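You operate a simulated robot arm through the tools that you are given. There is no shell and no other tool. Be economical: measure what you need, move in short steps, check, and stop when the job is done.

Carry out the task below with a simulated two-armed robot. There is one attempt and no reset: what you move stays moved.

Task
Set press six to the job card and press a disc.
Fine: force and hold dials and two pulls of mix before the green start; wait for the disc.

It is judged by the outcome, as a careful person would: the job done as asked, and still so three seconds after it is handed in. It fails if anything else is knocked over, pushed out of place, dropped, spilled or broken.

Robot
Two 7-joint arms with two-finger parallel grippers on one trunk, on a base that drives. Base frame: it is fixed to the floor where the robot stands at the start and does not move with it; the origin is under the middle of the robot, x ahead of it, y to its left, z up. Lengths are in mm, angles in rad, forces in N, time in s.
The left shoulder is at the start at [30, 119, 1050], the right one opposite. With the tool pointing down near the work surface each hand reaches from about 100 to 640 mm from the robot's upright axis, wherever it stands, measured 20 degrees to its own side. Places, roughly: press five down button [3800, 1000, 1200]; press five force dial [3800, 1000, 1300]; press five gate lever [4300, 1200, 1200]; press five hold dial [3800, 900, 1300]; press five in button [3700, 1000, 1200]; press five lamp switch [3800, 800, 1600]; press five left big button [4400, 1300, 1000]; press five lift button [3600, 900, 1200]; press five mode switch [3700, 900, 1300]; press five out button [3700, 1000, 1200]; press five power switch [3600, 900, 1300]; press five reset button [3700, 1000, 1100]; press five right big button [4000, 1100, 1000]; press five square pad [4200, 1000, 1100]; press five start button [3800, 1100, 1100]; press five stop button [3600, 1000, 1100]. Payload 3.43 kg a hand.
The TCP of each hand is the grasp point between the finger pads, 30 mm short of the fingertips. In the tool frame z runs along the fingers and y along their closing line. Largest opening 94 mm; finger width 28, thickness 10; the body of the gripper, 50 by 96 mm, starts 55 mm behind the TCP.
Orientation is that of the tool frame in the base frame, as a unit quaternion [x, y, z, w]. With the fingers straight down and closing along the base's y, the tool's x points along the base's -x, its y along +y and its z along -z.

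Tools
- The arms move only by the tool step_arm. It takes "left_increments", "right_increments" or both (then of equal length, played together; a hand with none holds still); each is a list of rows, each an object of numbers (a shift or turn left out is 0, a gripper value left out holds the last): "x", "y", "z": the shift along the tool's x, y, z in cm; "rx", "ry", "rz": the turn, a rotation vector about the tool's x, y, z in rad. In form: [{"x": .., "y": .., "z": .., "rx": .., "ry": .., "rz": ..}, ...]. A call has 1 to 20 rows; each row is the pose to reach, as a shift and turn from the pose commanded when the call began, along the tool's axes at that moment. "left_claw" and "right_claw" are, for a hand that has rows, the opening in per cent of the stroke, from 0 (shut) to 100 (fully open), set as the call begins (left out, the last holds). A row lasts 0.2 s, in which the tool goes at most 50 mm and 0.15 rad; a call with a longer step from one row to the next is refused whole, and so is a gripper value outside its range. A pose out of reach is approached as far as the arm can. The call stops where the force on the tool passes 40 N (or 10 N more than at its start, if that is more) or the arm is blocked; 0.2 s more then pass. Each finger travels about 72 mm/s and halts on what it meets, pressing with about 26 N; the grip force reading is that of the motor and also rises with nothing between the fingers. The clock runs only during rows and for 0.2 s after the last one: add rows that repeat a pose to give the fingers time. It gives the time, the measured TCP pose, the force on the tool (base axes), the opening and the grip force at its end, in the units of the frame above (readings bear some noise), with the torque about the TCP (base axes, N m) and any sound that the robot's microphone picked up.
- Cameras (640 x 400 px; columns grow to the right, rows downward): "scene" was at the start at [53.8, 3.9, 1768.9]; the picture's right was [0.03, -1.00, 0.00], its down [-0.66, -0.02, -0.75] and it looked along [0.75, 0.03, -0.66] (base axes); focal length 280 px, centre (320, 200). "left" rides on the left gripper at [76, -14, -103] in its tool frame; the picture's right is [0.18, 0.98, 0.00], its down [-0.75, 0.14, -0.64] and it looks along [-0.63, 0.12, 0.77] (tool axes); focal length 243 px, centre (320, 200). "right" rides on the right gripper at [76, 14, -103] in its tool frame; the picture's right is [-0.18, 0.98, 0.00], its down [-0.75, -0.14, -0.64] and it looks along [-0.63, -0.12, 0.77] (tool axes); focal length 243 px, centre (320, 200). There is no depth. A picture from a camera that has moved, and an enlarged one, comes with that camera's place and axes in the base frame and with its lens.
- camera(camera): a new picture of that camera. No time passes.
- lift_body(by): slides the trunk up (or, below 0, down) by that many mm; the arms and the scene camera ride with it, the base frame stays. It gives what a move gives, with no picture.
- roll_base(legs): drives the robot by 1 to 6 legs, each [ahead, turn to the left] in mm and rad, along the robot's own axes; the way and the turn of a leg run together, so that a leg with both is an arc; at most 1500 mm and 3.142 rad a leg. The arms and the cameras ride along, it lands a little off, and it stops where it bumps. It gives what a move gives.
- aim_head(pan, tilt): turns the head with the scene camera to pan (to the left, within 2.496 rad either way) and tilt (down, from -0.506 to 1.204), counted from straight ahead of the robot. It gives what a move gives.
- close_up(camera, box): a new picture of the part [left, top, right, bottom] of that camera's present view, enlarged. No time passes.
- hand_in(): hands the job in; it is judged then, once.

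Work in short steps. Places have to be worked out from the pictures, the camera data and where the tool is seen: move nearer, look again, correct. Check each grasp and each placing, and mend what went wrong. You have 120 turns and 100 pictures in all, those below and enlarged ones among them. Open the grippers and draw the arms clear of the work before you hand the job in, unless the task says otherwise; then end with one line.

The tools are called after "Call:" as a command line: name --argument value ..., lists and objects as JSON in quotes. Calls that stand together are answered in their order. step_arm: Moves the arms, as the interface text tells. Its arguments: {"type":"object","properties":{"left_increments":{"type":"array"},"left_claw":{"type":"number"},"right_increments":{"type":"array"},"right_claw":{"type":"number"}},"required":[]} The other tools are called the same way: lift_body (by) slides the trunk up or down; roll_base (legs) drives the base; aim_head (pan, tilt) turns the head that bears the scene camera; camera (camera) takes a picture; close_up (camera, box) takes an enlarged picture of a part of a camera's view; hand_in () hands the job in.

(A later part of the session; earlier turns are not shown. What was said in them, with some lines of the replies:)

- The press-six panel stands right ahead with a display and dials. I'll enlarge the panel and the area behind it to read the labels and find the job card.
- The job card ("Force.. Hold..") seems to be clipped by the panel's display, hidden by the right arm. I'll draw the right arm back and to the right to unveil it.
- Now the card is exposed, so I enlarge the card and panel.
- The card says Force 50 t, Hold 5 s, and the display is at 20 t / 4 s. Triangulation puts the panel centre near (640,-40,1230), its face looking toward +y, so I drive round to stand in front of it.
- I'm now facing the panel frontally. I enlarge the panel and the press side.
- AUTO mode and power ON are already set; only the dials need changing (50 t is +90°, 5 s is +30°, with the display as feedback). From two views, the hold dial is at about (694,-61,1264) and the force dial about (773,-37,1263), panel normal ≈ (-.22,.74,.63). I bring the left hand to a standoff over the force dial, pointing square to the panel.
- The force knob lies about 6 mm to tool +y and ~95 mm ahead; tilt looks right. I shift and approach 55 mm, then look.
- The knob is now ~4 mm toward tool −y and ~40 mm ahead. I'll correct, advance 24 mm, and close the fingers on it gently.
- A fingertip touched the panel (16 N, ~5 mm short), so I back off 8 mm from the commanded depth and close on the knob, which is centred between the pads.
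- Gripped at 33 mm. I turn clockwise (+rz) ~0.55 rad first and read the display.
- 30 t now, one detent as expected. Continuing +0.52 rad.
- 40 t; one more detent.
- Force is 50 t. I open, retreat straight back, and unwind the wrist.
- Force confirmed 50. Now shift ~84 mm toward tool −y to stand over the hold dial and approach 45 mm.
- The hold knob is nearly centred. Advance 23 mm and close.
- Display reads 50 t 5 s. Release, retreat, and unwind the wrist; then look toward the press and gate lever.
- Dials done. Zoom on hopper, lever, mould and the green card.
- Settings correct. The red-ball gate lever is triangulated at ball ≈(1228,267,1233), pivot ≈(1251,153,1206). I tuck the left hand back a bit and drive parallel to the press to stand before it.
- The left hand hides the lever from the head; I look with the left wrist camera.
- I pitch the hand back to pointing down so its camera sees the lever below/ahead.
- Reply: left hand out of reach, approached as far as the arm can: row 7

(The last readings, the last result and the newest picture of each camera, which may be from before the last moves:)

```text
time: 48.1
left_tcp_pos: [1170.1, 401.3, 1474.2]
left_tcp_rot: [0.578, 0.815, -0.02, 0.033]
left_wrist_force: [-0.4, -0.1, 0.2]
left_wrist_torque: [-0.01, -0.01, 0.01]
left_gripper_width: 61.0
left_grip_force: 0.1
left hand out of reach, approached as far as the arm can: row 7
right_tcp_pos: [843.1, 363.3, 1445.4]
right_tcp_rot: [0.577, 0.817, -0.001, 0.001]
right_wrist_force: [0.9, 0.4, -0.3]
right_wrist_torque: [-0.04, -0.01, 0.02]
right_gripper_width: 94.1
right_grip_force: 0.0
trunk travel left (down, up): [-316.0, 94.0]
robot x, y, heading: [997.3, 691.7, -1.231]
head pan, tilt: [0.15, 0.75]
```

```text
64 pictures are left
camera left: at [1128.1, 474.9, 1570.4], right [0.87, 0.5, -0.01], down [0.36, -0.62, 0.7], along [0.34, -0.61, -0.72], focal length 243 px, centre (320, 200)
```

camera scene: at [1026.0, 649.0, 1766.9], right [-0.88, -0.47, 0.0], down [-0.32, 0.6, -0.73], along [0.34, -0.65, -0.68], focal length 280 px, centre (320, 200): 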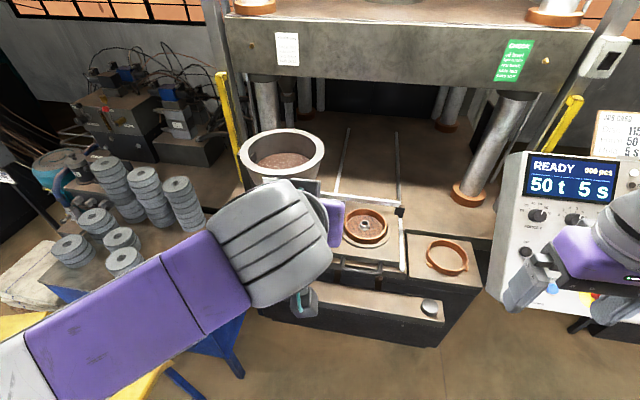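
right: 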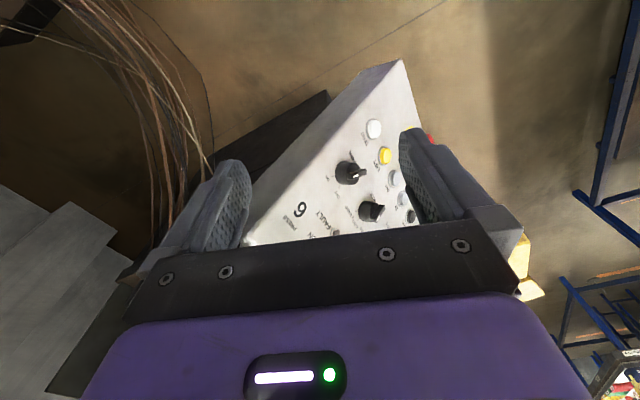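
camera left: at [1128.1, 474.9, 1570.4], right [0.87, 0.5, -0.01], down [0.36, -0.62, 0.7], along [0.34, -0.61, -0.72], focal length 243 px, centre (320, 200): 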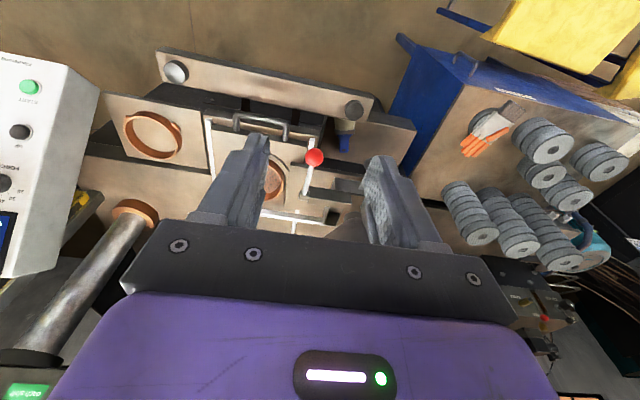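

Call:
close_up --camera "left" --box '[240, 100, 400, 220]'

```text
3.33 times, centred on (320, 160) of left
camera zoom: at [1128.1, 474.9, 1570.4], right [0.87, 0.5, -0.01], down [0.36, -0.62, 0.7], along [0.34, -0.61, -0.72], focal length 809 px, centre (320, 333)
```

zoom: 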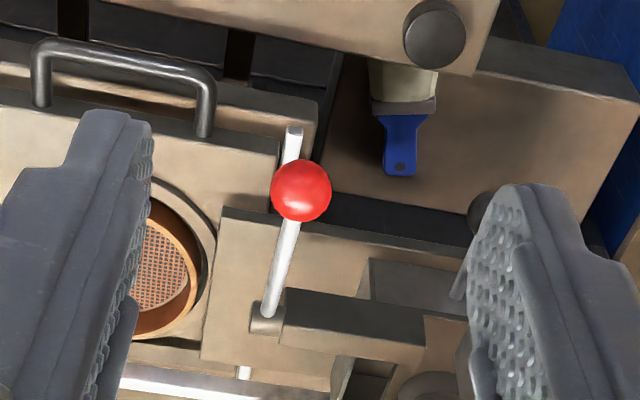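

The lever is a red ball on a rod on the side of the hopper's slide box, pivoting in a vertical plane; ball refined at ≈(1230,269,1233). I move the hand, tilted ~35° forward, to 88 mm short of it.

Call:
step_arm --left_increments '[{"x": -1, "y": 0.3, "z": 3, "ry": -0.1}, {"x": -2.5, "y": 0.6, "z": 6.5, "ry": -0.22}, {"x": -4.5, "y": 0.9, "z": 10, "ry": -0.34}, {"x": -6.5, "y": 1.2, "z": 14, "ry": -0.44}, {"x": -8.1, "y": 1.25, "z": 17.5, "ry": -0.53}, {"x": -8.1, "y": 1.25, "z": 17.5, "ry": -0.53}]'

Call:
camera --camera "left"

Call:
camera --camera "scene"

```text
time: 49.5
left_tcp_pos: [1212.8, 316.9, 1306.6]
left_tcp_rot: [0.551, 0.779, -0.171, 0.246]
left_wrist_force: [-1.2, -0.3, 0.2]
left_wrist_torque: [0.02, 0.0, -0.01]
left_gripper_width: 61.2
left_grip_force: 0.0
right_tcp_pos: [841.6, 361.9, 1445.3]
right_tcp_rot: [0.577, 0.817, 0.0, 0.0]
right_wrist_force: [0.2, -0.3, 0.2]
right_wrist_torque: [0.02, -0.01, -0.01]
right_gripper_width: 93.9
right_grip_force: 0.0
trunk travel left (down, up): [-316.0, 94.0]
robot x, y, heading: [998.0, 697.7, -1.233]
head pan, tilt: [0.15, 0.75]
```

```text
62 pictures are left
camera left: at [1160.1, 426.1, 1346.9], right [0.88, 0.47, -0.1], down [0.21, -0.19, 0.96], along [0.43, -0.86, -0.27], focal length 243 px, centre (320, 200)
```

left: 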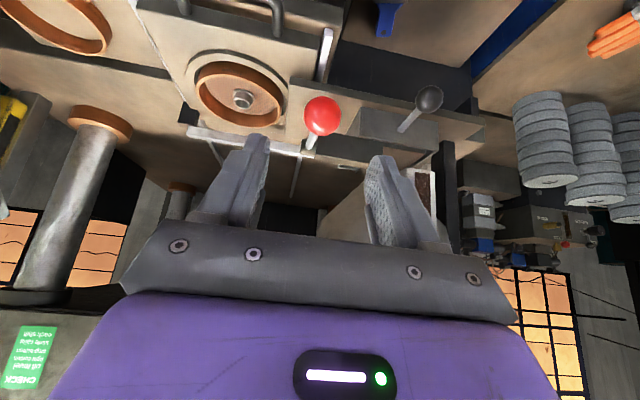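

```text
61 pictures are left
camera scene: at [1025.8, 649.4, 1766.9], right [-0.88, -0.47, 0.0], down [-0.32, 0.6, -0.73], along [0.34, -0.65, -0.68], focal length 280 px, centre (320, 200)
```

scene: 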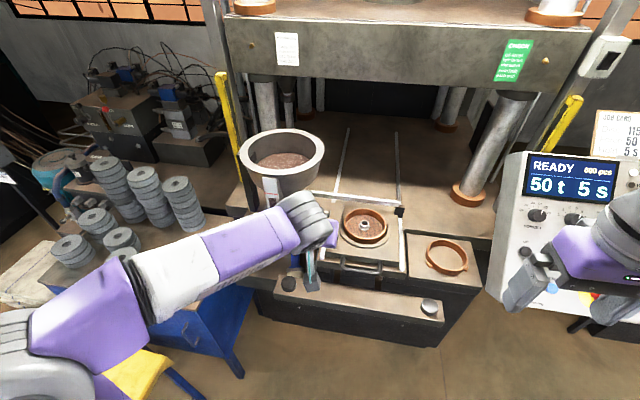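

The ball is centred in the gripper's path, ~90 mm ahead. I advance 80 mm and close on it.

Call:
step_arm --left_increments '[{"x": 0.3, "y": 0.1, "z": 3}, {"x": 0.3, "y": 0.1, "z": 6}, {"x": 0.3, "y": 0.1, "z": 8}, {"x": 0.3, "y": 0.1, "z": 8}]'

Call:
camera --camera "left"

```text
time: 50.5
left_tcp_pos: [1229.5, 273.9, 1238.8]
left_tcp_rot: [0.552, 0.778, -0.171, 0.245]
left_wrist_force: [1.0, -0.7, 0.1]
left_wrist_torque: [0.03, 0.0, 0.0]
left_gripper_width: 60.9
left_grip_force: 0.0
right_tcp_pos: [843.3, 362.2, 1444.8]
right_tcp_rot: [0.577, 0.817, -0.001, 0.0]
right_wrist_force: [-0.9, -0.8, 0.5]
right_wrist_torque: [0.02, 0.01, 0.02]
right_gripper_width: 94.2
right_grip_force: 0.1
trunk travel left (down, up): [-316.0, 94.0]
robot x, y, heading: [997.7, 691.2, -1.228]
head pan, tilt: [0.15, 0.75]
```

```text
60 pictures are left
camera left: at [1176.4, 384.4, 1279.5], right [0.88, 0.47, -0.1], down [0.21, -0.19, 0.96], along [0.43, -0.86, -0.27], focal length 243 px, centre (320, 200)
```

left: 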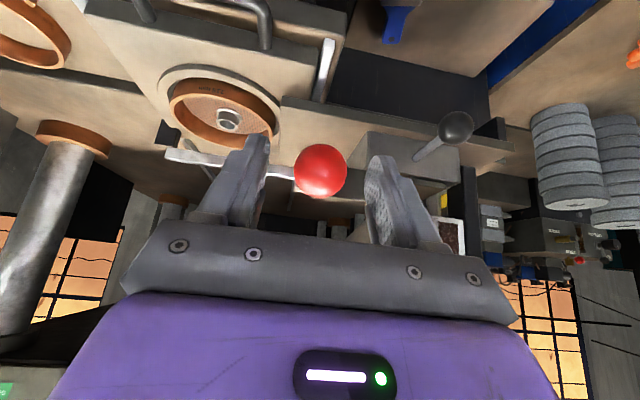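

Ball is between the pads, ~14 mm past TCP. Advance 6 mm more and close.

Call:
step_arm --left_increments '[{"z": 0.7}, {"z": 0.7}]'

Call:
step_arm --left_increments '[{}, {}, {}, {}]' --left_claw 15

Call:
camera --camera "left"

```text
time: 51.1
left_tcp_pos: [1230.2, 271.0, 1232.8]
left_tcp_rot: [0.552, 0.778, -0.173, 0.245]
left_wrist_force: [0.2, 0.1, -0.1]
left_wrist_torque: [-0.02, 0.0, -0.05]
left_gripper_width: 61.3
left_grip_force: 0.1
right_tcp_pos: [841.5, 361.9, 1445.2]
right_tcp_rot: [0.577, 0.817, -0.001, 0.0]
right_wrist_force: [-0.7, 1.1, 0.2]
right_wrist_torque: [0.03, 0.06, 0.02]
right_gripper_width: 94.1
right_grip_force: 0.1
trunk travel left (down, up): [-316.0, 94.0]
robot x, y, heading: [993.4, 691.4, -1.227]
head pan, tilt: [0.15, 0.75]
```

```text
time: 52.1
left_tcp_pos: [1230.6, 270.8, 1233.1]
left_tcp_rot: [0.552, 0.778, -0.171, 0.245]
left_wrist_force: [3.6, 1.0, -0.1]
left_wrist_torque: [0.13, -0.03, 0.07]
left_gripper_width: 30.8
left_grip_force: 44.8
right_tcp_pos: [842.9, 361.8, 1445.1]
right_tcp_rot: [0.577, 0.816, 0.0, 0.0]
right_wrist_force: [-0.7, 0.6, 0.1]
right_wrist_torque: [0.0, 0.0, 0.0]
right_gripper_width: 94.3
right_grip_force: 0.0
trunk travel left (down, up): [-316.0, 94.0]
robot x, y, heading: [1000.7, 691.8, -1.228]
head pan, tilt: [0.15, 0.75]
```

```text
59 pictures are left
camera left: at [1178.1, 380.9, 1273.4], right [0.88, 0.47, -0.1], down [0.21, -0.19, 0.96], along [0.43, -0.86, -0.27], focal length 243 px, centre (320, 200)
```

left: 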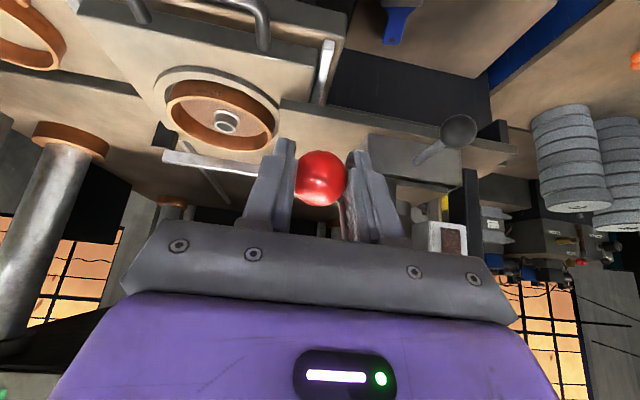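

Ball firmly held. I test a downward pull of ~27 mm along the lever's arc.

Call:
step_arm --left_increments '[{"x": 0.6, "z": 0.65}, {"x": 1.2, "z": 1.35}, {"x": 1.79, "z": 2.05}]'

Call:
camera --camera "left"

```text
time: 52.9
left_tcp_pos: [1230.0, 275.4, 1208.2]
left_tcp_rot: [0.552, 0.777, -0.174, 0.247]
left_wrist_force: [1.5, 5.0, 12.2]
left_wrist_torque: [-1.23, -0.49, 0.02]
left_gripper_width: 30.8
left_grip_force: 44.7
right_tcp_pos: [842.4, 364.1, 1446.1]
right_tcp_rot: [0.577, 0.817, -0.001, 0.0]
right_wrist_force: [0.2, 0.3, -0.6]
right_wrist_torque: [-0.03, -0.02, 0.04]
right_gripper_width: 94.0
right_grip_force: 0.0
trunk travel left (down, up): [-316.0, 94.0]
robot x, y, heading: [995.4, 693.7, -1.234]
head pan, tilt: [0.15, 0.75]
```

```text
58 pictures are left
camera left: at [1177.3, 384.2, 1247.8], right [0.88, 0.47, -0.1], down [0.21, -0.19, 0.96], along [0.43, -0.86, -0.27], focal length 243 px, centre (320, 200)
```

left: 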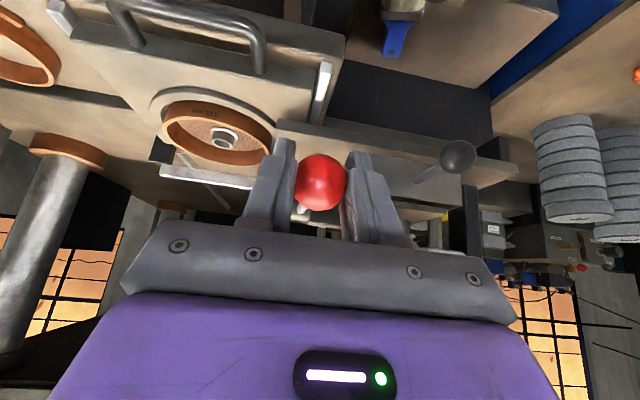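

The lever follows with a springy 12 N. Continue to about −15°.

Call:
step_arm --left_increments '[{"x": 0.7, "z": 1.3}, {"x": 1.43, "z": 2.78}, {"x": 1.43, "z": 2.78}]'

Call:
camera --camera "left"

```text
time: 53.7
left_tcp_pos: [1230.7, 271.0, 1174.7]
left_tcp_rot: [0.553, 0.777, -0.172, 0.246]
left_wrist_force: [-1.8, 4.5, 8.3]
left_wrist_torque: [-0.86, -0.3, -0.08]
left_gripper_width: 31.3
left_grip_force: 44.8
right_tcp_pos: [842.0, 363.1, 1445.6]
right_tcp_rot: [0.577, 0.817, 0.0, 0.0]
right_wrist_force: [0.7, 0.3, 0.5]
right_wrist_torque: [0.0, -0.02, 0.0]
right_gripper_width: 94.0
right_grip_force: 0.0
trunk travel left (down, up): [-316.0, 94.0]
robot x, y, heading: [995.9, 693.8, -1.229]
head pan, tilt: [0.15, 0.75]
```

```text
57 pictures are left
camera left: at [1178.5, 380.9, 1215.8], right [0.88, 0.47, -0.1], down [0.21, -0.19, 0.96], along [0.43, -0.86, -0.27], focal length 243 px, centre (320, 200)
```

left: 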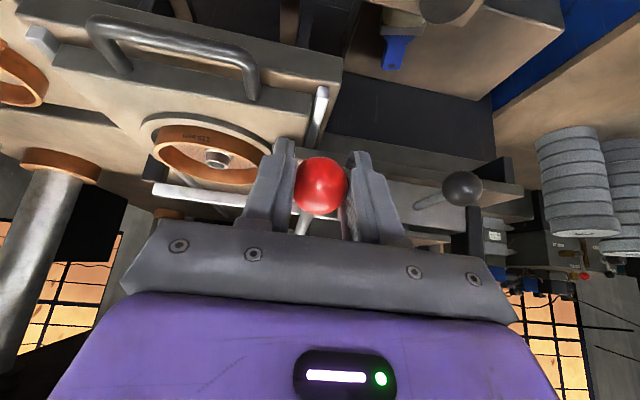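

No collision; keep going to about −25°.

Call:
step_arm --left_increments '[{"x": 0.3, "z": 1}, {"x": 0.5, "z": 2}, {"x": 0.5, "z": 2}]'

Call:
camera --camera "left"

```text
time: 54.5
left_tcp_pos: [1233.3, 264.6, 1156.0]
left_tcp_rot: [0.552, 0.779, -0.171, 0.244]
left_wrist_force: [-1.5, 14.7, 2.3]
left_wrist_torque: [-0.45, -0.16, 0.06]
left_gripper_width: 30.9
left_grip_force: 45.4
right_tcp_pos: [841.9, 365.4, 1445.3]
right_tcp_rot: [0.577, 0.817, -0.001, 0.002]
right_wrist_force: [-0.5, -0.6, 0.2]
right_wrist_torque: [0.01, 0.01, -0.03]
right_gripper_width: 94.0
right_grip_force: 0.0
trunk travel left (down, up): [-316.0, 94.0]
robot x, y, heading: [999.0, 692.7, -1.232]
head pan, tilt: [0.15, 0.75]
```

```text
56 pictures are left
camera left: at [1180.4, 374.0, 1195.2], right [0.88, 0.47, -0.1], down [0.21, -0.19, 0.96], along [0.43, -0.86, -0.27], focal length 243 px, centre (320, 200)
```

left: 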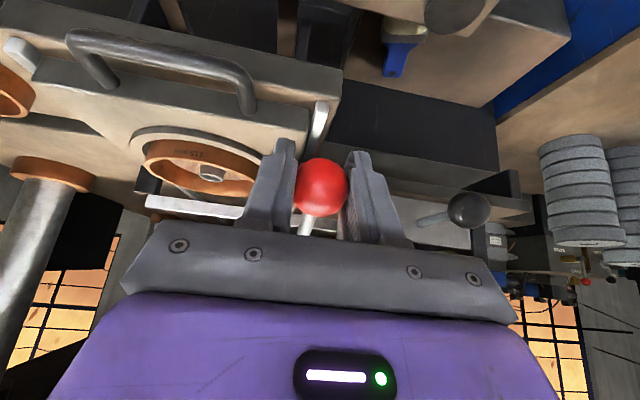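

Force is now mostly radial (+y 15 N), so my arc is a bit tight. Check the mould for mix.

Call:
close_up --camera "left" --box '[100, 80, 420, 260]'

Call:
close_up --camera "scene" --box '[220, 120, 480, 320]'

```text
2.00 times, centred on (260, 170) of left
camera zoom: at [1180.4, 374.0, 1195.2], right [0.88, 0.47, -0.1], down [0.21, -0.19, 0.96], along [0.43, -0.86, -0.27], focal length 485 px, centre (440, 260)
```

zoom: 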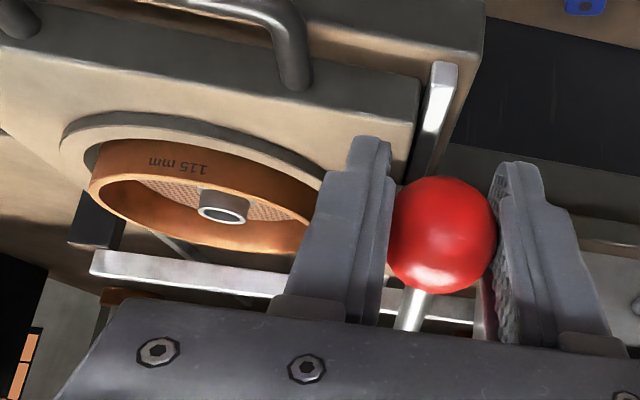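

```text
2.00 times, centred on (350, 220) of scene
camera zoom: at [1025.2, 652.5, 1766.9], right [-0.88, -0.47, 0.0], down [-0.32, 0.6, -0.73], along [0.34, -0.65, -0.68], focal length 561 px, centre (260, 160)
```

zoom: 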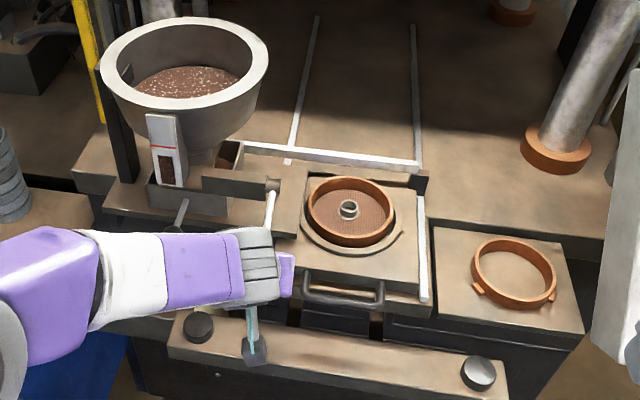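

The mould ring is the right 115 mm one, and mix has now dropped into the charging box — so the down-pull works. I push a little further straight down to reach the stop for a full stroke.

Call:
step_arm --left_increments '[{"x": 0.5, "z": 0.3}, {"x": 0.9, "z": 0.9}, {"x": 1.1, "z": 1.2}]'

Call:
close_up --camera "scene" --box '[260, 160, 340, 240]'

Call:
camera --camera "left"

```text
time: 55.3
left_tcp_pos: [1235.8, 261.0, 1142.2]
left_tcp_rot: [0.551, 0.778, -0.174, 0.247]
left_wrist_force: [10.5, -19.9, 22.6]
left_wrist_torque: [-1.15, -0.42, 0.01]
left_gripper_width: 31.0
left_grip_force: 45.0
right_tcp_pos: [842.9, 359.1, 1445.7]
right_tcp_rot: [0.577, 0.817, -0.001, 0.0]
right_wrist_force: [0.5, 1.3, 0.2]
right_wrist_torque: [-0.04, -0.01, 0.01]
right_gripper_width: 94.0
right_grip_force: 0.1
trunk travel left (down, up): [-316.0, 94.0]
robot x, y, heading: [998.7, 693.9, -1.225]
head pan, tilt: [0.15, 0.75]
```

```text
5.00 times, centred on (300, 200) of scene
camera zoom: at [1027.2, 646.7, 1767.0], right [-0.88, -0.47, 0.0], down [-0.32, 0.6, -0.73], along [0.34, -0.64, -0.68], focal length 1402 px, centre (420, 200)
```

zoom: 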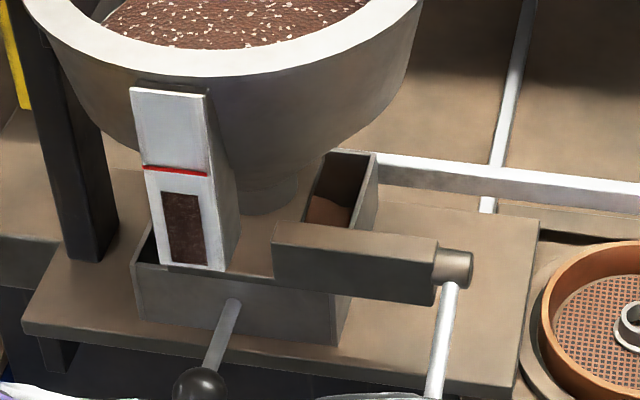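

```text
52 pictures are left
camera left: at [1181.8, 370.1, 1181.1], right [0.88, 0.47, -0.1], down [0.21, -0.18, 0.96], along [0.43, -0.86, -0.26], focal length 243 px, centre (320, 200)
```

left: 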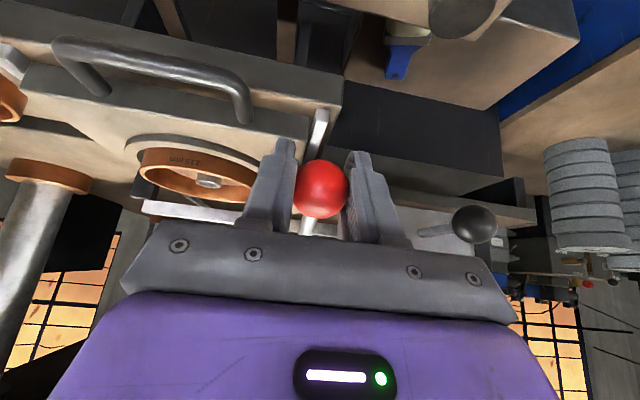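

At the stop (23 N) and the shoe box holds a first dose. I return the lever up along the arc.

Call:
step_arm --left_increments '[{"x": -0.9, "z": -0.9}, {"x": -1.3, "z": -2.2}, {"x": -1.6, "z": -3.2}, {"x": -2.3, "z": -4.6}, {"x": -3.03, "z": -6.0}, {"x": -4.0, "z": -7.0}, {"x": -4.82, "z": -8.03}, {"x": -4.82, "z": -8.03}]'

Call:
close_up --camera "scene" --box '[260, 160, 340, 240]'

Call:
camera --camera "left"

```text
time: 57.1
left_tcp_pos: [1231.7, 269.7, 1230.9]
left_tcp_rot: [0.552, 0.779, -0.17, 0.245]
left_wrist_force: [3.1, -0.1, -9.8]
left_wrist_torque: [1.26, 0.41, 0.03]
left_gripper_width: 30.9
left_grip_force: 45.3
right_tcp_pos: [842.7, 360.7, 1444.9]
right_tcp_rot: [0.577, 0.817, 0.001, 0.0]
right_wrist_force: [0.1, 0.1, 0.1]
right_wrist_torque: [-0.03, -0.01, 0.01]
right_gripper_width: 94.2
right_grip_force: 0.2
trunk travel left (down, up): [-316.0, 94.0]
robot x, y, heading: [994.3, 695.2, -1.229]
head pan, tilt: [0.15, 0.75]
```

```text
5.00 times, centred on (300, 200) of scene
camera zoom: at [1027.3, 647.7, 1766.8], right [-0.88, -0.47, 0.0], down [-0.32, 0.6, -0.73], along [0.34, -0.64, -0.68], focal length 1402 px, centre (420, 200)
```

zoom: 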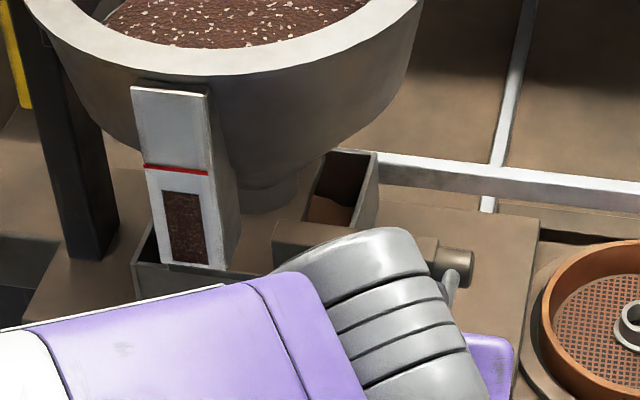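

```text
50 pictures are left
camera left: at [1178.6, 379.9, 1271.6], right [0.88, 0.47, -0.1], down [0.21, -0.2, 0.96], along [0.43, -0.86, -0.27], focal length 243 px, centre (320, 200)
```

left: 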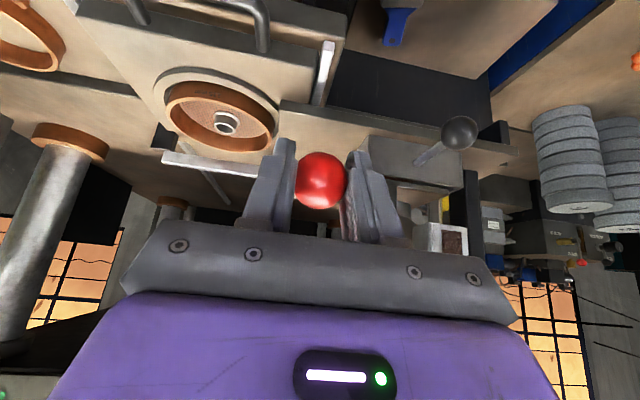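

The lever resists mildly both ways (friction). I nudge it up to be sure it reaches its upper stop.

Call:
step_arm --left_increments '[{"x": -0.3, "z": -0.4}, {"x": -0.6, "z": -0.8}]'

```text
time: 57.7
left_tcp_pos: [1232.8, 269.9, 1236.9]
left_tcp_rot: [0.553, 0.779, -0.167, 0.243]
left_wrist_force: [-2.2, -0.6, -31.4]
left_wrist_torque: [0.2, 0.08, 0.0]
left_gripper_width: 31.0
left_grip_force: 44.9
right_tcp_pos: [843.2, 358.6, 1443.9]
right_tcp_rot: [0.578, 0.816, 0.0, -0.001]
right_wrist_force: [-0.1, 0.0, -0.6]
right_wrist_torque: [0.01, -0.01, 0.03]
right_gripper_width: 94.1
right_grip_force: 0.1
trunk travel left (down, up): [-316.0, 94.0]
robot x, y, heading: [993.9, 694.6, -1.236]
head pan, tilt: [0.15, 0.75]
```

Upper stop reached (31 N). Second pull, the same full stroke.

Call:
step_arm --left_increments '[{"x": 0.6, "z": 0.8}, {"x": 1.2, "z": 1.5}, {"x": 1.8, "z": 2.2}, {"x": 2.39, "z": 2.85}, {"x": 3.1, "z": 4.2}, {"x": 3.82, "z": 5.63}, {"x": 4.4, "z": 6.8}, {"x": 4.9, "z": 7.7}, {"x": 5.42, "z": 8.83}, {"x": 5.42, "z": 8.83}]'

Call:
close_up --camera "scene" --box '[260, 160, 340, 240]'

```text
time: 59.9
left_tcp_pos: [1234.7, 261.1, 1141.8]
left_tcp_rot: [0.551, 0.778, -0.174, 0.246]
left_wrist_force: [14.2, -13.1, 19.3]
left_wrist_torque: [-1.02, -0.36, -0.02]
left_gripper_width: 31.5
left_grip_force: 45.3
right_tcp_pos: [844.9, 361.0, 1446.0]
right_tcp_rot: [0.577, 0.817, -0.001, -0.001]
right_wrist_force: [0.4, 0.2, -0.2]
right_wrist_torque: [0.0, 0.0, -0.01]
right_gripper_width: 93.9
right_grip_force: 0.0
trunk travel left (down, up): [-316.0, 94.0]
robot x, y, heading: [993.2, 694.1, -1.232]
head pan, tilt: [0.15, 0.75]
```

```text
5.00 times, centred on (300, 200) of scene
camera zoom: at [1028.1, 647.9, 1766.9], right [-0.88, -0.47, 0.0], down [-0.32, 0.6, -0.73], along [0.34, -0.64, -0.68], focal length 1402 px, centre (420, 200)
```

zoom: 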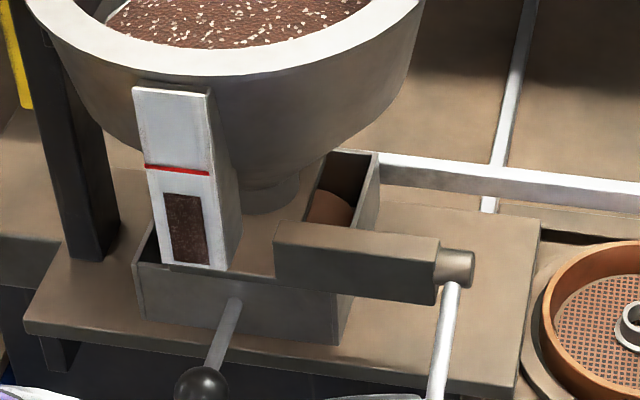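

The heap in the box has grown: second dose in. Return the lever to its upper stop.

Call:
step_arm --left_increments '[{"x": -0.9, "z": -0.9}, {"x": -1.3, "z": -2.2}, {"x": -1.6, "z": -3.2}, {"x": -2.3, "z": -4.6}, {"x": -3.03, "z": -6.0}, {"x": -4.0, "z": -7.0}, {"x": -4.82, "z": -8.03}, {"x": -5.35, "z": -8.75}, {"x": -5.1, "z": -8.35}]'

Call:
step_arm --left_increments '[{}, {}, {}]' --left_claw 60

Call:
step_arm --left_increments '[{"z": -3}, {"z": -7}, {"z": -11}, {"z": -15}, {"x": 1, "z": -19}, {"x": 3, "z": -22}]'

Call:
camera --camera "scene"

```text
time: 61.9
left_tcp_pos: [1232.6, 268.8, 1235.5]
left_tcp_rot: [0.553, 0.779, -0.171, 0.244]
left_wrist_force: [6.1, -4.5, -22.6]
left_wrist_torque: [0.8, 0.24, -0.09]
left_gripper_width: 30.9
left_grip_force: 44.6
right_tcp_pos: [844.1, 359.2, 1444.3]
right_tcp_rot: [0.577, 0.817, 0.0, -0.001]
right_wrist_force: [-0.4, -0.5, -0.3]
right_wrist_torque: [0.01, 0.01, 0.0]
right_gripper_width: 94.0
right_grip_force: 0.0
trunk travel left (down, up): [-316.0, 94.0]
robot x, y, heading: [997.3, 691.2, -1.229]
head pan, tilt: [0.15, 0.75]
```

```text
time: 62.7
left_tcp_pos: [1230.1, 271.1, 1238.4]
left_tcp_rot: [0.552, 0.778, -0.172, 0.245]
left_wrist_force: [1.1, -0.1, 1.3]
left_wrist_torque: [0.0, 0.03, 0.03]
left_gripper_width: 56.4
left_grip_force: 0.0
right_tcp_pos: [842.2, 361.7, 1445.6]
right_tcp_rot: [0.577, 0.817, -0.001, 0.0]
right_wrist_force: [0.8, -0.4, -0.2]
right_wrist_torque: [0.0, 0.04, 0.0]
right_gripper_width: 94.2
right_grip_force: 0.0
trunk travel left (down, up): [-316.0, 94.0]
robot x, y, heading: [995.4, 692.0, -1.235]
head pan, tilt: [0.15, 0.75]
```

```text
time: 64.1
left_tcp_pos: [1181.2, 412.5, 1402.2]
left_tcp_rot: [0.552, 0.778, -0.171, 0.245]
left_wrist_force: [0.6, 0.3, 0.1]
left_wrist_torque: [0.0, -0.01, 0.0]
left_gripper_width: 56.5
left_grip_force: 0.2
right_tcp_pos: [842.6, 363.7, 1446.1]
right_tcp_rot: [0.577, 0.816, 0.0, 0.001]
right_wrist_force: [-0.9, -0.1, -0.1]
right_wrist_torque: [-0.05, -0.04, -0.04]
right_gripper_width: 93.9
right_grip_force: 0.0
trunk travel left (down, up): [-316.0, 94.0]
robot x, y, heading: [998.2, 692.6, -1.231]
head pan, tilt: [0.15, 0.75]
```

```text
48 pictures are left
camera scene: at [1025.7, 650.6, 1766.9], right [-0.88, -0.47, 0.0], down [-0.32, 0.6, -0.73], along [0.34, -0.65, -0.68], focal length 280 px, centre (320, 200)
```

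scene: 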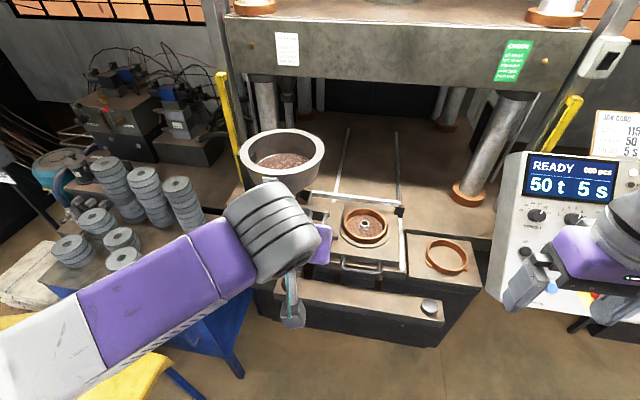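

Both doses are in and the lever is back up. Now I back up parallel to the press to put the START button in the right hand's range.

Call:
roll_base --legs '[[0, 1.571], [-345, 0], [0, -1.6]]'

Call:
aim_head --pan -0.05 --tilt 0.75

Call:
camera --camera "scene"

```text
time: 74.0
left_tcp_pos: [839.2, 295.7, 1402.5]
left_tcp_rot: [0.568, 0.766, -0.176, 0.242]
left_wrist_force: [-0.4, 0.5, -0.4]
left_wrist_torque: [0.0, -0.01, -0.02]
left_gripper_width: 56.3
left_grip_force: 0.0
right_tcp_pos: [497.3, 262.1, 1446.2]
right_tcp_rot: [0.594, 0.805, 0.0, 0.0]
right_wrist_force: [0.3, -0.5, -0.1]
right_wrist_torque: [-0.01, 0.03, 0.02]
right_gripper_width: 94.2
right_grip_force: 0.0
trunk travel left (down, up): [-316.0, 94.0]
robot x, y, heading: [661.5, 587.4, -1.274]
head pan, tilt: [0.15, 0.75]
```

```text
time: 74.8
left_tcp_pos: [840.3, 295.6, 1402.0]
left_tcp_rot: [0.569, 0.767, -0.176, 0.241]
left_wrist_force: [0.1, 0.0, 0.0]
left_wrist_torque: [0.01, -0.02, -0.01]
left_gripper_width: 56.4
left_grip_force: 0.0
right_tcp_pos: [496.6, 262.0, 1444.7]
right_tcp_rot: [0.594, 0.805, 0.0, 0.001]
right_wrist_force: [-0.5, 0.0, -0.4]
right_wrist_torque: [-0.02, 0.03, 0.01]
right_gripper_width: 94.1
right_grip_force: 0.1
trunk travel left (down, up): [-316.0, 94.0]
robot x, y, heading: [664.4, 587.2, -1.275]
head pan, tilt: [-0.051, 0.75]
```

```text
47 pictures are left
camera scene: at [677.3, 535.0, 1766.9], right [-0.97, -0.25, 0.0], down [-0.17, 0.66, -0.73], along [0.18, -0.71, -0.68], focal length 280 px, centre (320, 200)
```

scene: 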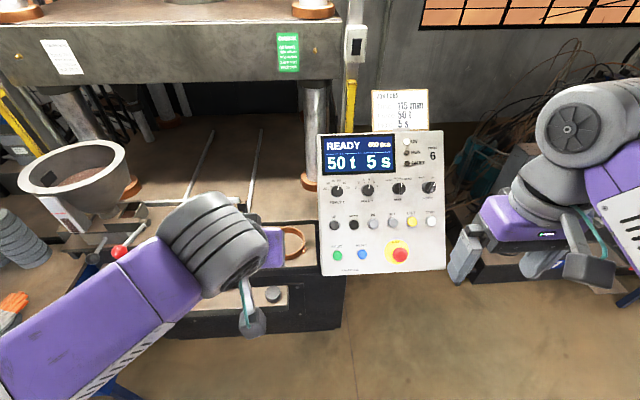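

The panel shows 50 t 5 s, READY; START is confirmed at ≈(746,71,1120). I draw the left hand back and bring the right hand, closed and square to the panel, to 60 mm before START.

Call:
step_arm --left_increments '[{"x": 3, "z": -2}, {"x": 6, "z": -4}, {"x": 9.9, "z": -6.8}, {"x": 9.9, "z": -6.8}, {"x": 9.9, "z": -6.8}, {"x": 9.9, "z": -6.8}, {"x": 9.9, "z": -6.8}, {"x": 9.9, "z": -6.8}, {"x": 9.9, "z": -6.8}, {"x": 9.9, "z": -6.8}, {"x": 9.9, "z": -6.8}, {"x": 9.9, "z": -6.8}]' --right_increments '[{"y": 4.5}, {"y": 9}, {"y": 13.5}, {"y": 18.2}, {"x": -2.3, "y": 18.2, "z": 3.4, "ry": -0.11}, {"x": -4.6, "y": 18.2, "z": 6.7, "ry": -0.22}, {"x": -7, "y": 18.2, "z": 10, "ry": -0.33}, {"x": -9.3, "y": 18.2, "z": 13.4, "ry": -0.44}, {"x": -11.6, "y": 18.2, "z": 16.8, "ry": -0.56}, {"x": -14, "y": 18.2, "z": 20.1, "ry": -0.67}, {"x": -16.3, "y": 18.2, "z": 23.5, "ry": -0.78}, {"x": -18.6, "y": 18.2, "z": 26.8, "ry": -0.89}]' --right_claw 0

Call:
camera --camera "right"

Call:
camera --camera "scene"

```text
time: 77.3
left_tcp_pos: [805.0, 410.8, 1400.6]
left_tcp_rot: [0.568, 0.767, -0.175, 0.241]
left_wrist_force: [-0.9, 0.1, 0.5]
left_wrist_torque: [0.02, 0.04, 0.02]
left_gripper_width: 56.4
left_grip_force: 0.1
right_tcp_pos: [726.4, 136.7, 1178.6]
right_tcp_rot: [0.537, 0.727, -0.255, 0.345]
right_wrist_force: [0.9, 0.4, 0.3]
right_wrist_torque: [0.02, 0.02, -0.02]
right_gripper_width: 0.0
right_grip_force: 25.7
trunk travel left (down, up): [-316.0, 94.0]
robot x, y, heading: [668.1, 587.6, -1.267]
head pan, tilt: [-0.051, 0.75]
```

```text
46 pictures are left
camera right: at [702.5, 263.6, 1184.2], right [0.97, 0.18, 0.14], down [-0.14, -0.02, 0.99], along [0.18, -0.98, 0.01], focal length 243 px, centre (320, 200)
```

right: 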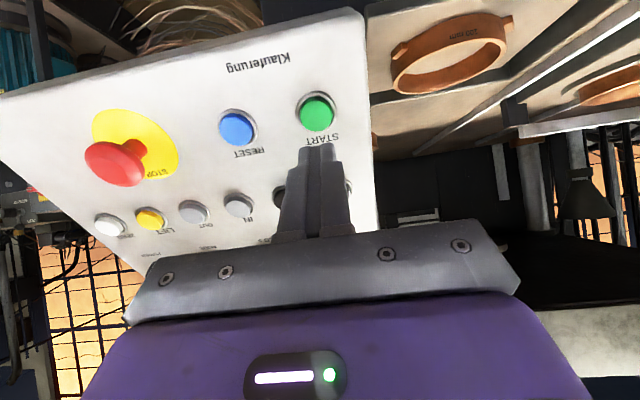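

```text
45 pictures are left
camera scene: at [678.0, 533.2, 1766.8], right [-0.97, -0.25, 0.0], down [-0.17, 0.66, -0.73], along [0.18, -0.71, -0.68], focal length 280 px, centre (320, 200)
```

scene: 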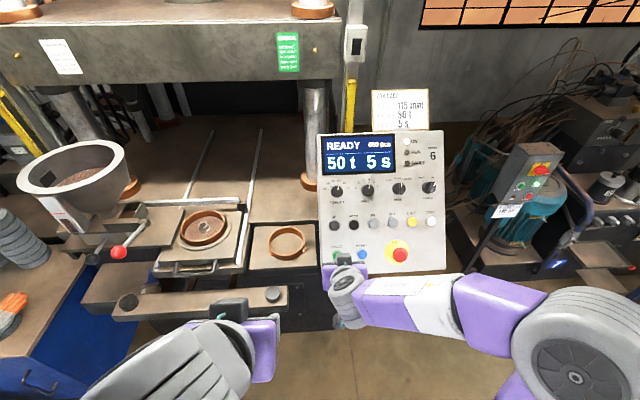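

START lies ~6 mm toward tool +x, ~93 mm ahead. I correct and press in slowly; the call stops on force.

Call:
step_arm --right_increments '[{"x": 0.6, "y": -0.15, "z": 2}, {"x": 0.6, "y": -0.15, "z": 4.2}, {"x": 0.6, "y": -0.15, "z": 5.3}]'

Call:
camera --camera "right"

```text
time: 78.2
left_tcp_pos: [807.1, 411.5, 1400.2]
left_tcp_rot: [0.569, 0.767, -0.176, 0.241]
left_wrist_force: [0.1, 0.7, 0.2]
left_wrist_torque: [-0.01, -0.01, 0.0]
left_gripper_width: 56.3
left_grip_force: 0.0
right_tcp_pos: [735.0, 101.0, 1140.6]
right_tcp_rot: [0.536, 0.726, -0.256, 0.347]
right_wrist_force: [0.2, 0.3, 0.5]
right_wrist_torque: [0.04, -0.02, 0.0]
right_gripper_width: 0.0
right_grip_force: 25.9
trunk travel left (down, up): [-316.0, 94.0]
robot x, y, heading: [666.2, 582.8, -1.275]
head pan, tilt: [-0.051, 0.75]
```

```text
44 pictures are left
camera right: at [710.3, 226.7, 1145.6], right [0.97, 0.18, 0.14], down [-0.14, -0.02, 0.99], along [0.18, -0.98, 0.01], focal length 243 px, centre (320, 200)
```

right: 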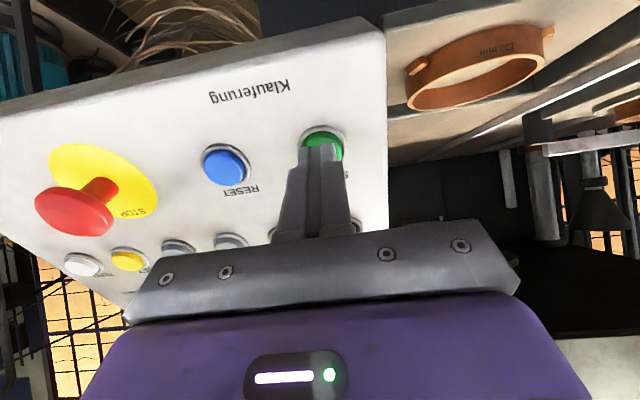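

Aligned over START, ~8 mm short. Fine shift and press.

Call:
step_arm --right_increments '[{"x": 0.3, "y": 0.1, "z": 0.6}, {"x": 0.3, "y": 0.1, "z": 1.1}, {"x": 0.3, "y": 0.1, "z": 1.6}, {"x": 0.3, "y": 0.1, "z": 2.0}]'

Call:
camera --camera "scene"

```text
time: 79.2
left_tcp_pos: [804.1, 416.7, 1401.3]
left_tcp_rot: [0.568, 0.766, -0.177, 0.244]
left_wrist_force: [0.0, 0.9, 0.4]
left_wrist_torque: [-0.01, -0.01, 0.01]
left_gripper_width: 56.4
left_grip_force: 0.0
right_tcp_pos: [739.0, 91.9, 1128.8]
right_tcp_rot: [0.535, 0.725, -0.258, 0.349]
right_wrist_force: [-8.8, 14.2, 16.4]
right_wrist_torque: [0.02, 0.13, -0.07]
right_gripper_width: 0.0
right_grip_force: 26.0
trunk travel left (down, up): [-316.0, 94.0]
robot x, y, heading: [664.0, 589.8, -1.278]
head pan, tilt: [-0.051, 0.75]
heard: click
```

```text
43 pictures are left
camera scene: at [674.8, 540.0, 1767.2], right [-0.97, -0.25, 0.0], down [-0.17, 0.66, -0.73], along [0.18, -0.71, -0.68], focal length 280 px, centre (320, 200)
```

scene: 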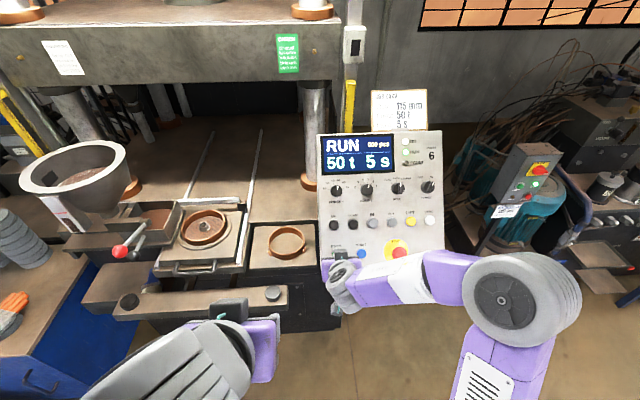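

A click, and the display shows RUN; the feed shoe is moving. I withdraw the right hand straight back and wait.

Call:
step_arm --right_increments '[{"z": -3}, {"z": -7}, {"z": -11}, {"z": -15}, {"z": -18}, {"z": -18}, {"z": -18}, {"z": -18}, {"z": -18}, {"z": -18}, {"z": -18}, {"z": -18}, {"z": -18}, {"z": -18}, {"z": -18}]'

Call:
camera --camera "scene"

```text
time: 82.3
left_tcp_pos: [805.5, 412.8, 1400.4]
left_tcp_rot: [0.568, 0.767, -0.175, 0.241]
left_wrist_force: [-0.4, 0.2, -0.5]
left_wrist_torque: [-0.03, -0.04, 0.01]
left_gripper_width: 56.3
left_grip_force: 0.1
right_tcp_pos: [700.5, 218.4, 1235.4]
right_tcp_rot: [0.535, 0.727, -0.255, 0.347]
right_wrist_force: [0.3, -0.9, 0.2]
right_wrist_torque: [0.01, -0.01, 0.0]
right_gripper_width: 0.2
right_grip_force: 26.2
trunk travel left (down, up): [-316.0, 94.0]
robot x, y, heading: [670.5, 584.0, -1.272]
head pan, tilt: [-0.051, 0.75]
```

```text
42 pictures are left
camera scene: at [677.2, 535.0, 1766.9], right [-0.97, -0.25, 0.0], down [-0.17, 0.66, -0.73], along [0.18, -0.71, -0.68], focal length 280 px, centre (320, 200)
```

scene: 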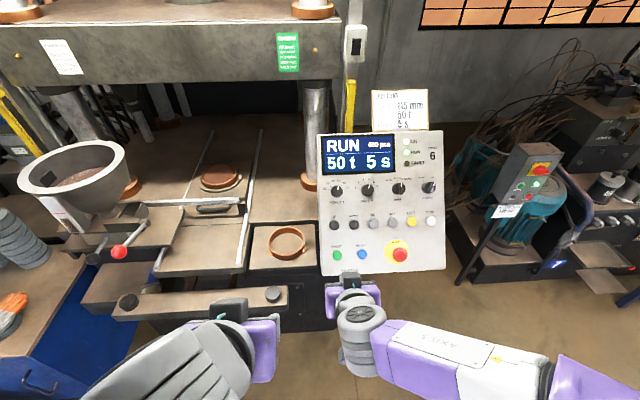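

The mould has been filled and carried in under the press. I keep waiting without moving.

Call:
step_arm --right_increments '[{}, {}, {}, {}, {}, {}, {}, {}, {}, {}, {}, {}, {}, {}, {}, {}, {}, {}, {}, {}]'

Call:
step_arm --right_increments '[{}, {}, {}, {}, {}, {}, {}, {}, {}, {}, {}, {}, {}, {}, {}, {}, {}, {}, {}, {}]'

Call:
camera --camera "scene"

```text
time: 86.5
left_tcp_pos: [805.4, 411.9, 1400.9]
left_tcp_rot: [0.568, 0.767, -0.176, 0.242]
left_wrist_force: [0.8, 1.0, 0.3]
left_wrist_torque: [-0.03, 0.0, 0.02]
left_gripper_width: 56.2
left_grip_force: 0.1
right_tcp_pos: [701.0, 217.8, 1235.0]
right_tcp_rot: [0.535, 0.726, -0.256, 0.347]
right_wrist_force: [-0.8, 0.5, -0.5]
right_wrist_torque: [-0.02, -0.01, -0.04]
right_gripper_width: 0.1
right_grip_force: 26.0
trunk travel left (down, up): [-316.0, 94.0]
robot x, y, heading: [666.2, 586.8, -1.274]
head pan, tilt: [-0.051, 0.75]
```

```text
time: 90.8
left_tcp_pos: [805.7, 413.5, 1399.8]
left_tcp_rot: [0.568, 0.766, -0.177, 0.242]
left_wrist_force: [-0.5, -0.2, -0.1]
left_wrist_torque: [0.02, -0.01, -0.01]
left_gripper_width: 56.5
left_grip_force: 0.0
right_tcp_pos: [700.7, 218.4, 1235.3]
right_tcp_rot: [0.535, 0.727, -0.255, 0.347]
right_wrist_force: [-0.3, -0.4, 0.9]
right_wrist_torque: [0.0, -0.01, 0.0]
right_gripper_width: 0.1
right_grip_force: 26.0
trunk travel left (down, up): [-316.0, 94.0]
robot x, y, heading: [664.8, 586.1, -1.273]
head pan, tilt: [-0.051, 0.75]
```

```text
41 pictures are left
camera scene: at [677.2, 535.0, 1766.9], right [-0.97, -0.25, 0.0], down [-0.17, 0.66, -0.73], along [0.18, -0.71, -0.68], focal length 280 px, centre (320, 200)
```

scene: 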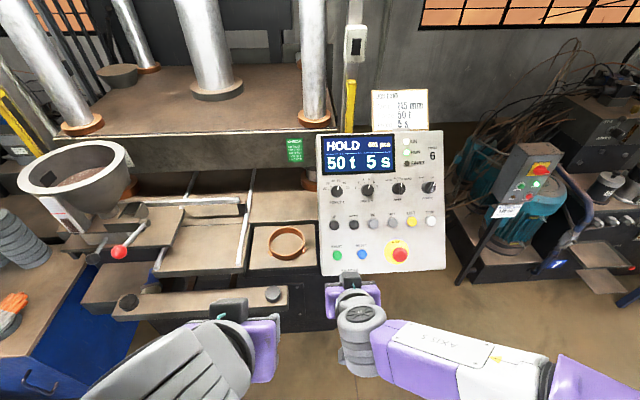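

HOLD at 50 t. Keep waiting.

Call:
step_arm --right_increments '[{}, {}, {}, {}, {}, {}, {}, {}, {}, {}, {}, {}, {}, {}, {}, {}, {}, {}, {}, {}]'

Call:
step_arm --right_increments '[{}, {}, {}, {}, {}, {}, {}, {}, {}, {}, {}, {}, {}, {}, {}, {}, {}, {}, {}, {}]'

Call:
step_arm --right_increments '[{}, {}, {}, {}, {}, {}, {}, {}, {}, {}, {}, {}, {}, {}, {}, {}, {}, {}, {}, {}]'

Call:
camera --camera "scene"

```text
time: 95.0
left_tcp_pos: [805.5, 412.1, 1400.5]
left_tcp_rot: [0.568, 0.767, -0.177, 0.241]
left_wrist_force: [0.4, -0.2, 0.7]
left_wrist_torque: [0.0, 0.0, 0.0]
left_gripper_width: 56.3
left_grip_force: 0.0
right_tcp_pos: [701.0, 218.6, 1236.0]
right_tcp_rot: [0.536, 0.727, -0.255, 0.346]
right_wrist_force: [-0.4, 0.5, 0.3]
right_wrist_torque: [-0.02, 0.03, -0.02]
right_gripper_width: 0.0
right_grip_force: 25.9
trunk travel left (down, up): [-316.0, 94.0]
robot x, y, heading: [666.1, 584.6, -1.277]
head pan, tilt: [-0.051, 0.75]
```

```text
time: 99.2
left_tcp_pos: [806.0, 413.4, 1399.9]
left_tcp_rot: [0.569, 0.766, -0.176, 0.241]
left_wrist_force: [0.3, -0.4, 0.1]
left_wrist_torque: [-0.01, -0.03, -0.02]
left_gripper_width: 56.6
left_grip_force: 0.0
right_tcp_pos: [700.2, 219.6, 1235.0]
right_tcp_rot: [0.536, 0.726, -0.256, 0.347]
right_wrist_force: [0.3, 0.4, 0.2]
right_wrist_torque: [0.01, -0.03, 0.0]
right_gripper_width: 0.1
right_grip_force: 25.5
trunk travel left (down, up): [-316.0, 94.0]
robot x, y, heading: [666.9, 587.2, -1.272]
head pan, tilt: [-0.051, 0.75]
```

```text
time: 103.3
left_tcp_pos: [805.8, 411.9, 1400.2]
left_tcp_rot: [0.568, 0.767, -0.176, 0.242]
left_wrist_force: [-0.6, -1.3, 0.1]
left_wrist_torque: [-0.02, 0.04, 0.02]
left_gripper_width: 56.5
left_grip_force: 0.1
right_tcp_pos: [701.3, 218.7, 1236.9]
right_tcp_rot: [0.536, 0.726, -0.256, 0.347]
right_wrist_force: [0.0, 0.8, 0.4]
right_wrist_torque: [0.01, -0.01, -0.02]
right_gripper_width: 0.1
right_grip_force: 25.7
trunk travel left (down, up): [-316.0, 94.0]
robot x, y, heading: [664.7, 586.0, -1.271]
head pan, tilt: [-0.051, 0.75]
```

```text
40 pictures are left
camera scene: at [677.2, 535.0, 1766.9], right [-0.97, -0.25, 0.0], down [-0.17, 0.66, -0.73], along [0.18, -0.71, -0.68], focal length 280 px, centre (320, 200)
```

scene: 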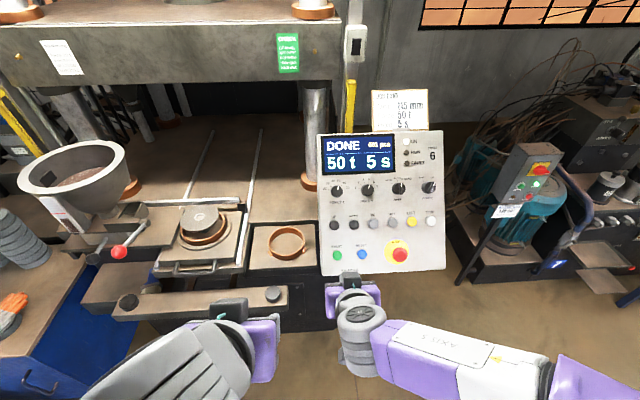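

DONE; the disc has come out. I check the disc and the counter closely, and open the right gripper while drawing it back.

Call:
step_arm --right_increments '[{"z": -3}, {"z": -6}, {"z": -9}, {"z": -9}, {"z": -9}, {"z": -9}]' --right_claw 80

Call:
close_up --camera "scene" --box '[90, 180, 320, 320]'

Call:
close_up --camera "scene" --box '[310, 120, 450, 280]'

```text
time: 104.8
left_tcp_pos: [806.8, 412.2, 1399.3]
left_tcp_rot: [0.568, 0.767, -0.176, 0.242]
left_wrist_force: [0.8, 0.1, 0.3]
left_wrist_torque: [-0.02, 0.0, 0.02]
left_gripper_width: 56.5
left_grip_force: 0.1
right_tcp_pos: [677.9, 290.6, 1291.5]
right_tcp_rot: [0.536, 0.726, -0.256, 0.346]
right_wrist_force: [0.6, -0.9, -0.3]
right_wrist_torque: [-0.02, -0.01, 0.0]
right_gripper_width: 75.4
right_grip_force: 0.1
trunk travel left (down, up): [-316.0, 94.0]
robot x, y, heading: [665.2, 585.0, -1.269]
head pan, tilt: [-0.051, 0.75]
```

```text
2.78 times, centred on (205, 250) of scene
camera zoom: at [677.2, 534.9, 1766.9], right [-0.97, -0.25, 0.0], down [-0.17, 0.66, -0.73], along [0.18, -0.71, -0.68], focal length 780 px, centre (640, 61)
```

zoom: 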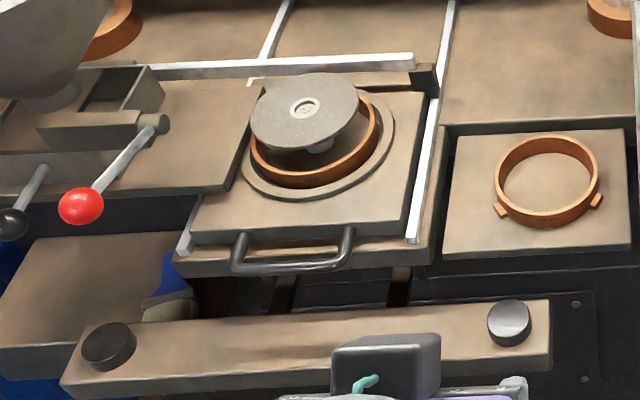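

```text
2.50 times, centred on (380, 200) of scene
camera zoom: at [677.2, 534.9, 1766.9], right [-0.97, -0.25, 0.0], down [-0.17, 0.66, -0.73], along [0.18, -0.71, -0.68], focal length 701 px, centre (170, 200)
```

zoom: 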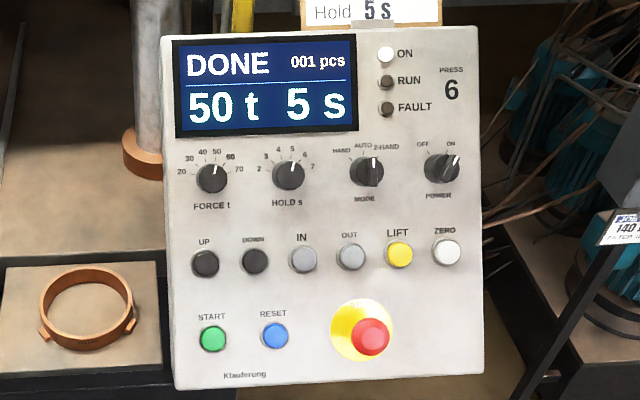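

The display shows DONE, 001 pcs, 50 t 5 s, with no fault. The pressed disc is raised above the mould, both hands are clear, and the grippers are open, so I hand in.

Call:
hand_in

```text
The job is handed in.
```

Press six is set to the job card (50 t, 5 s). After two pulls of mix and the green start it pressed one disc, and the display reads DONE, 001 pcs, with no fault.
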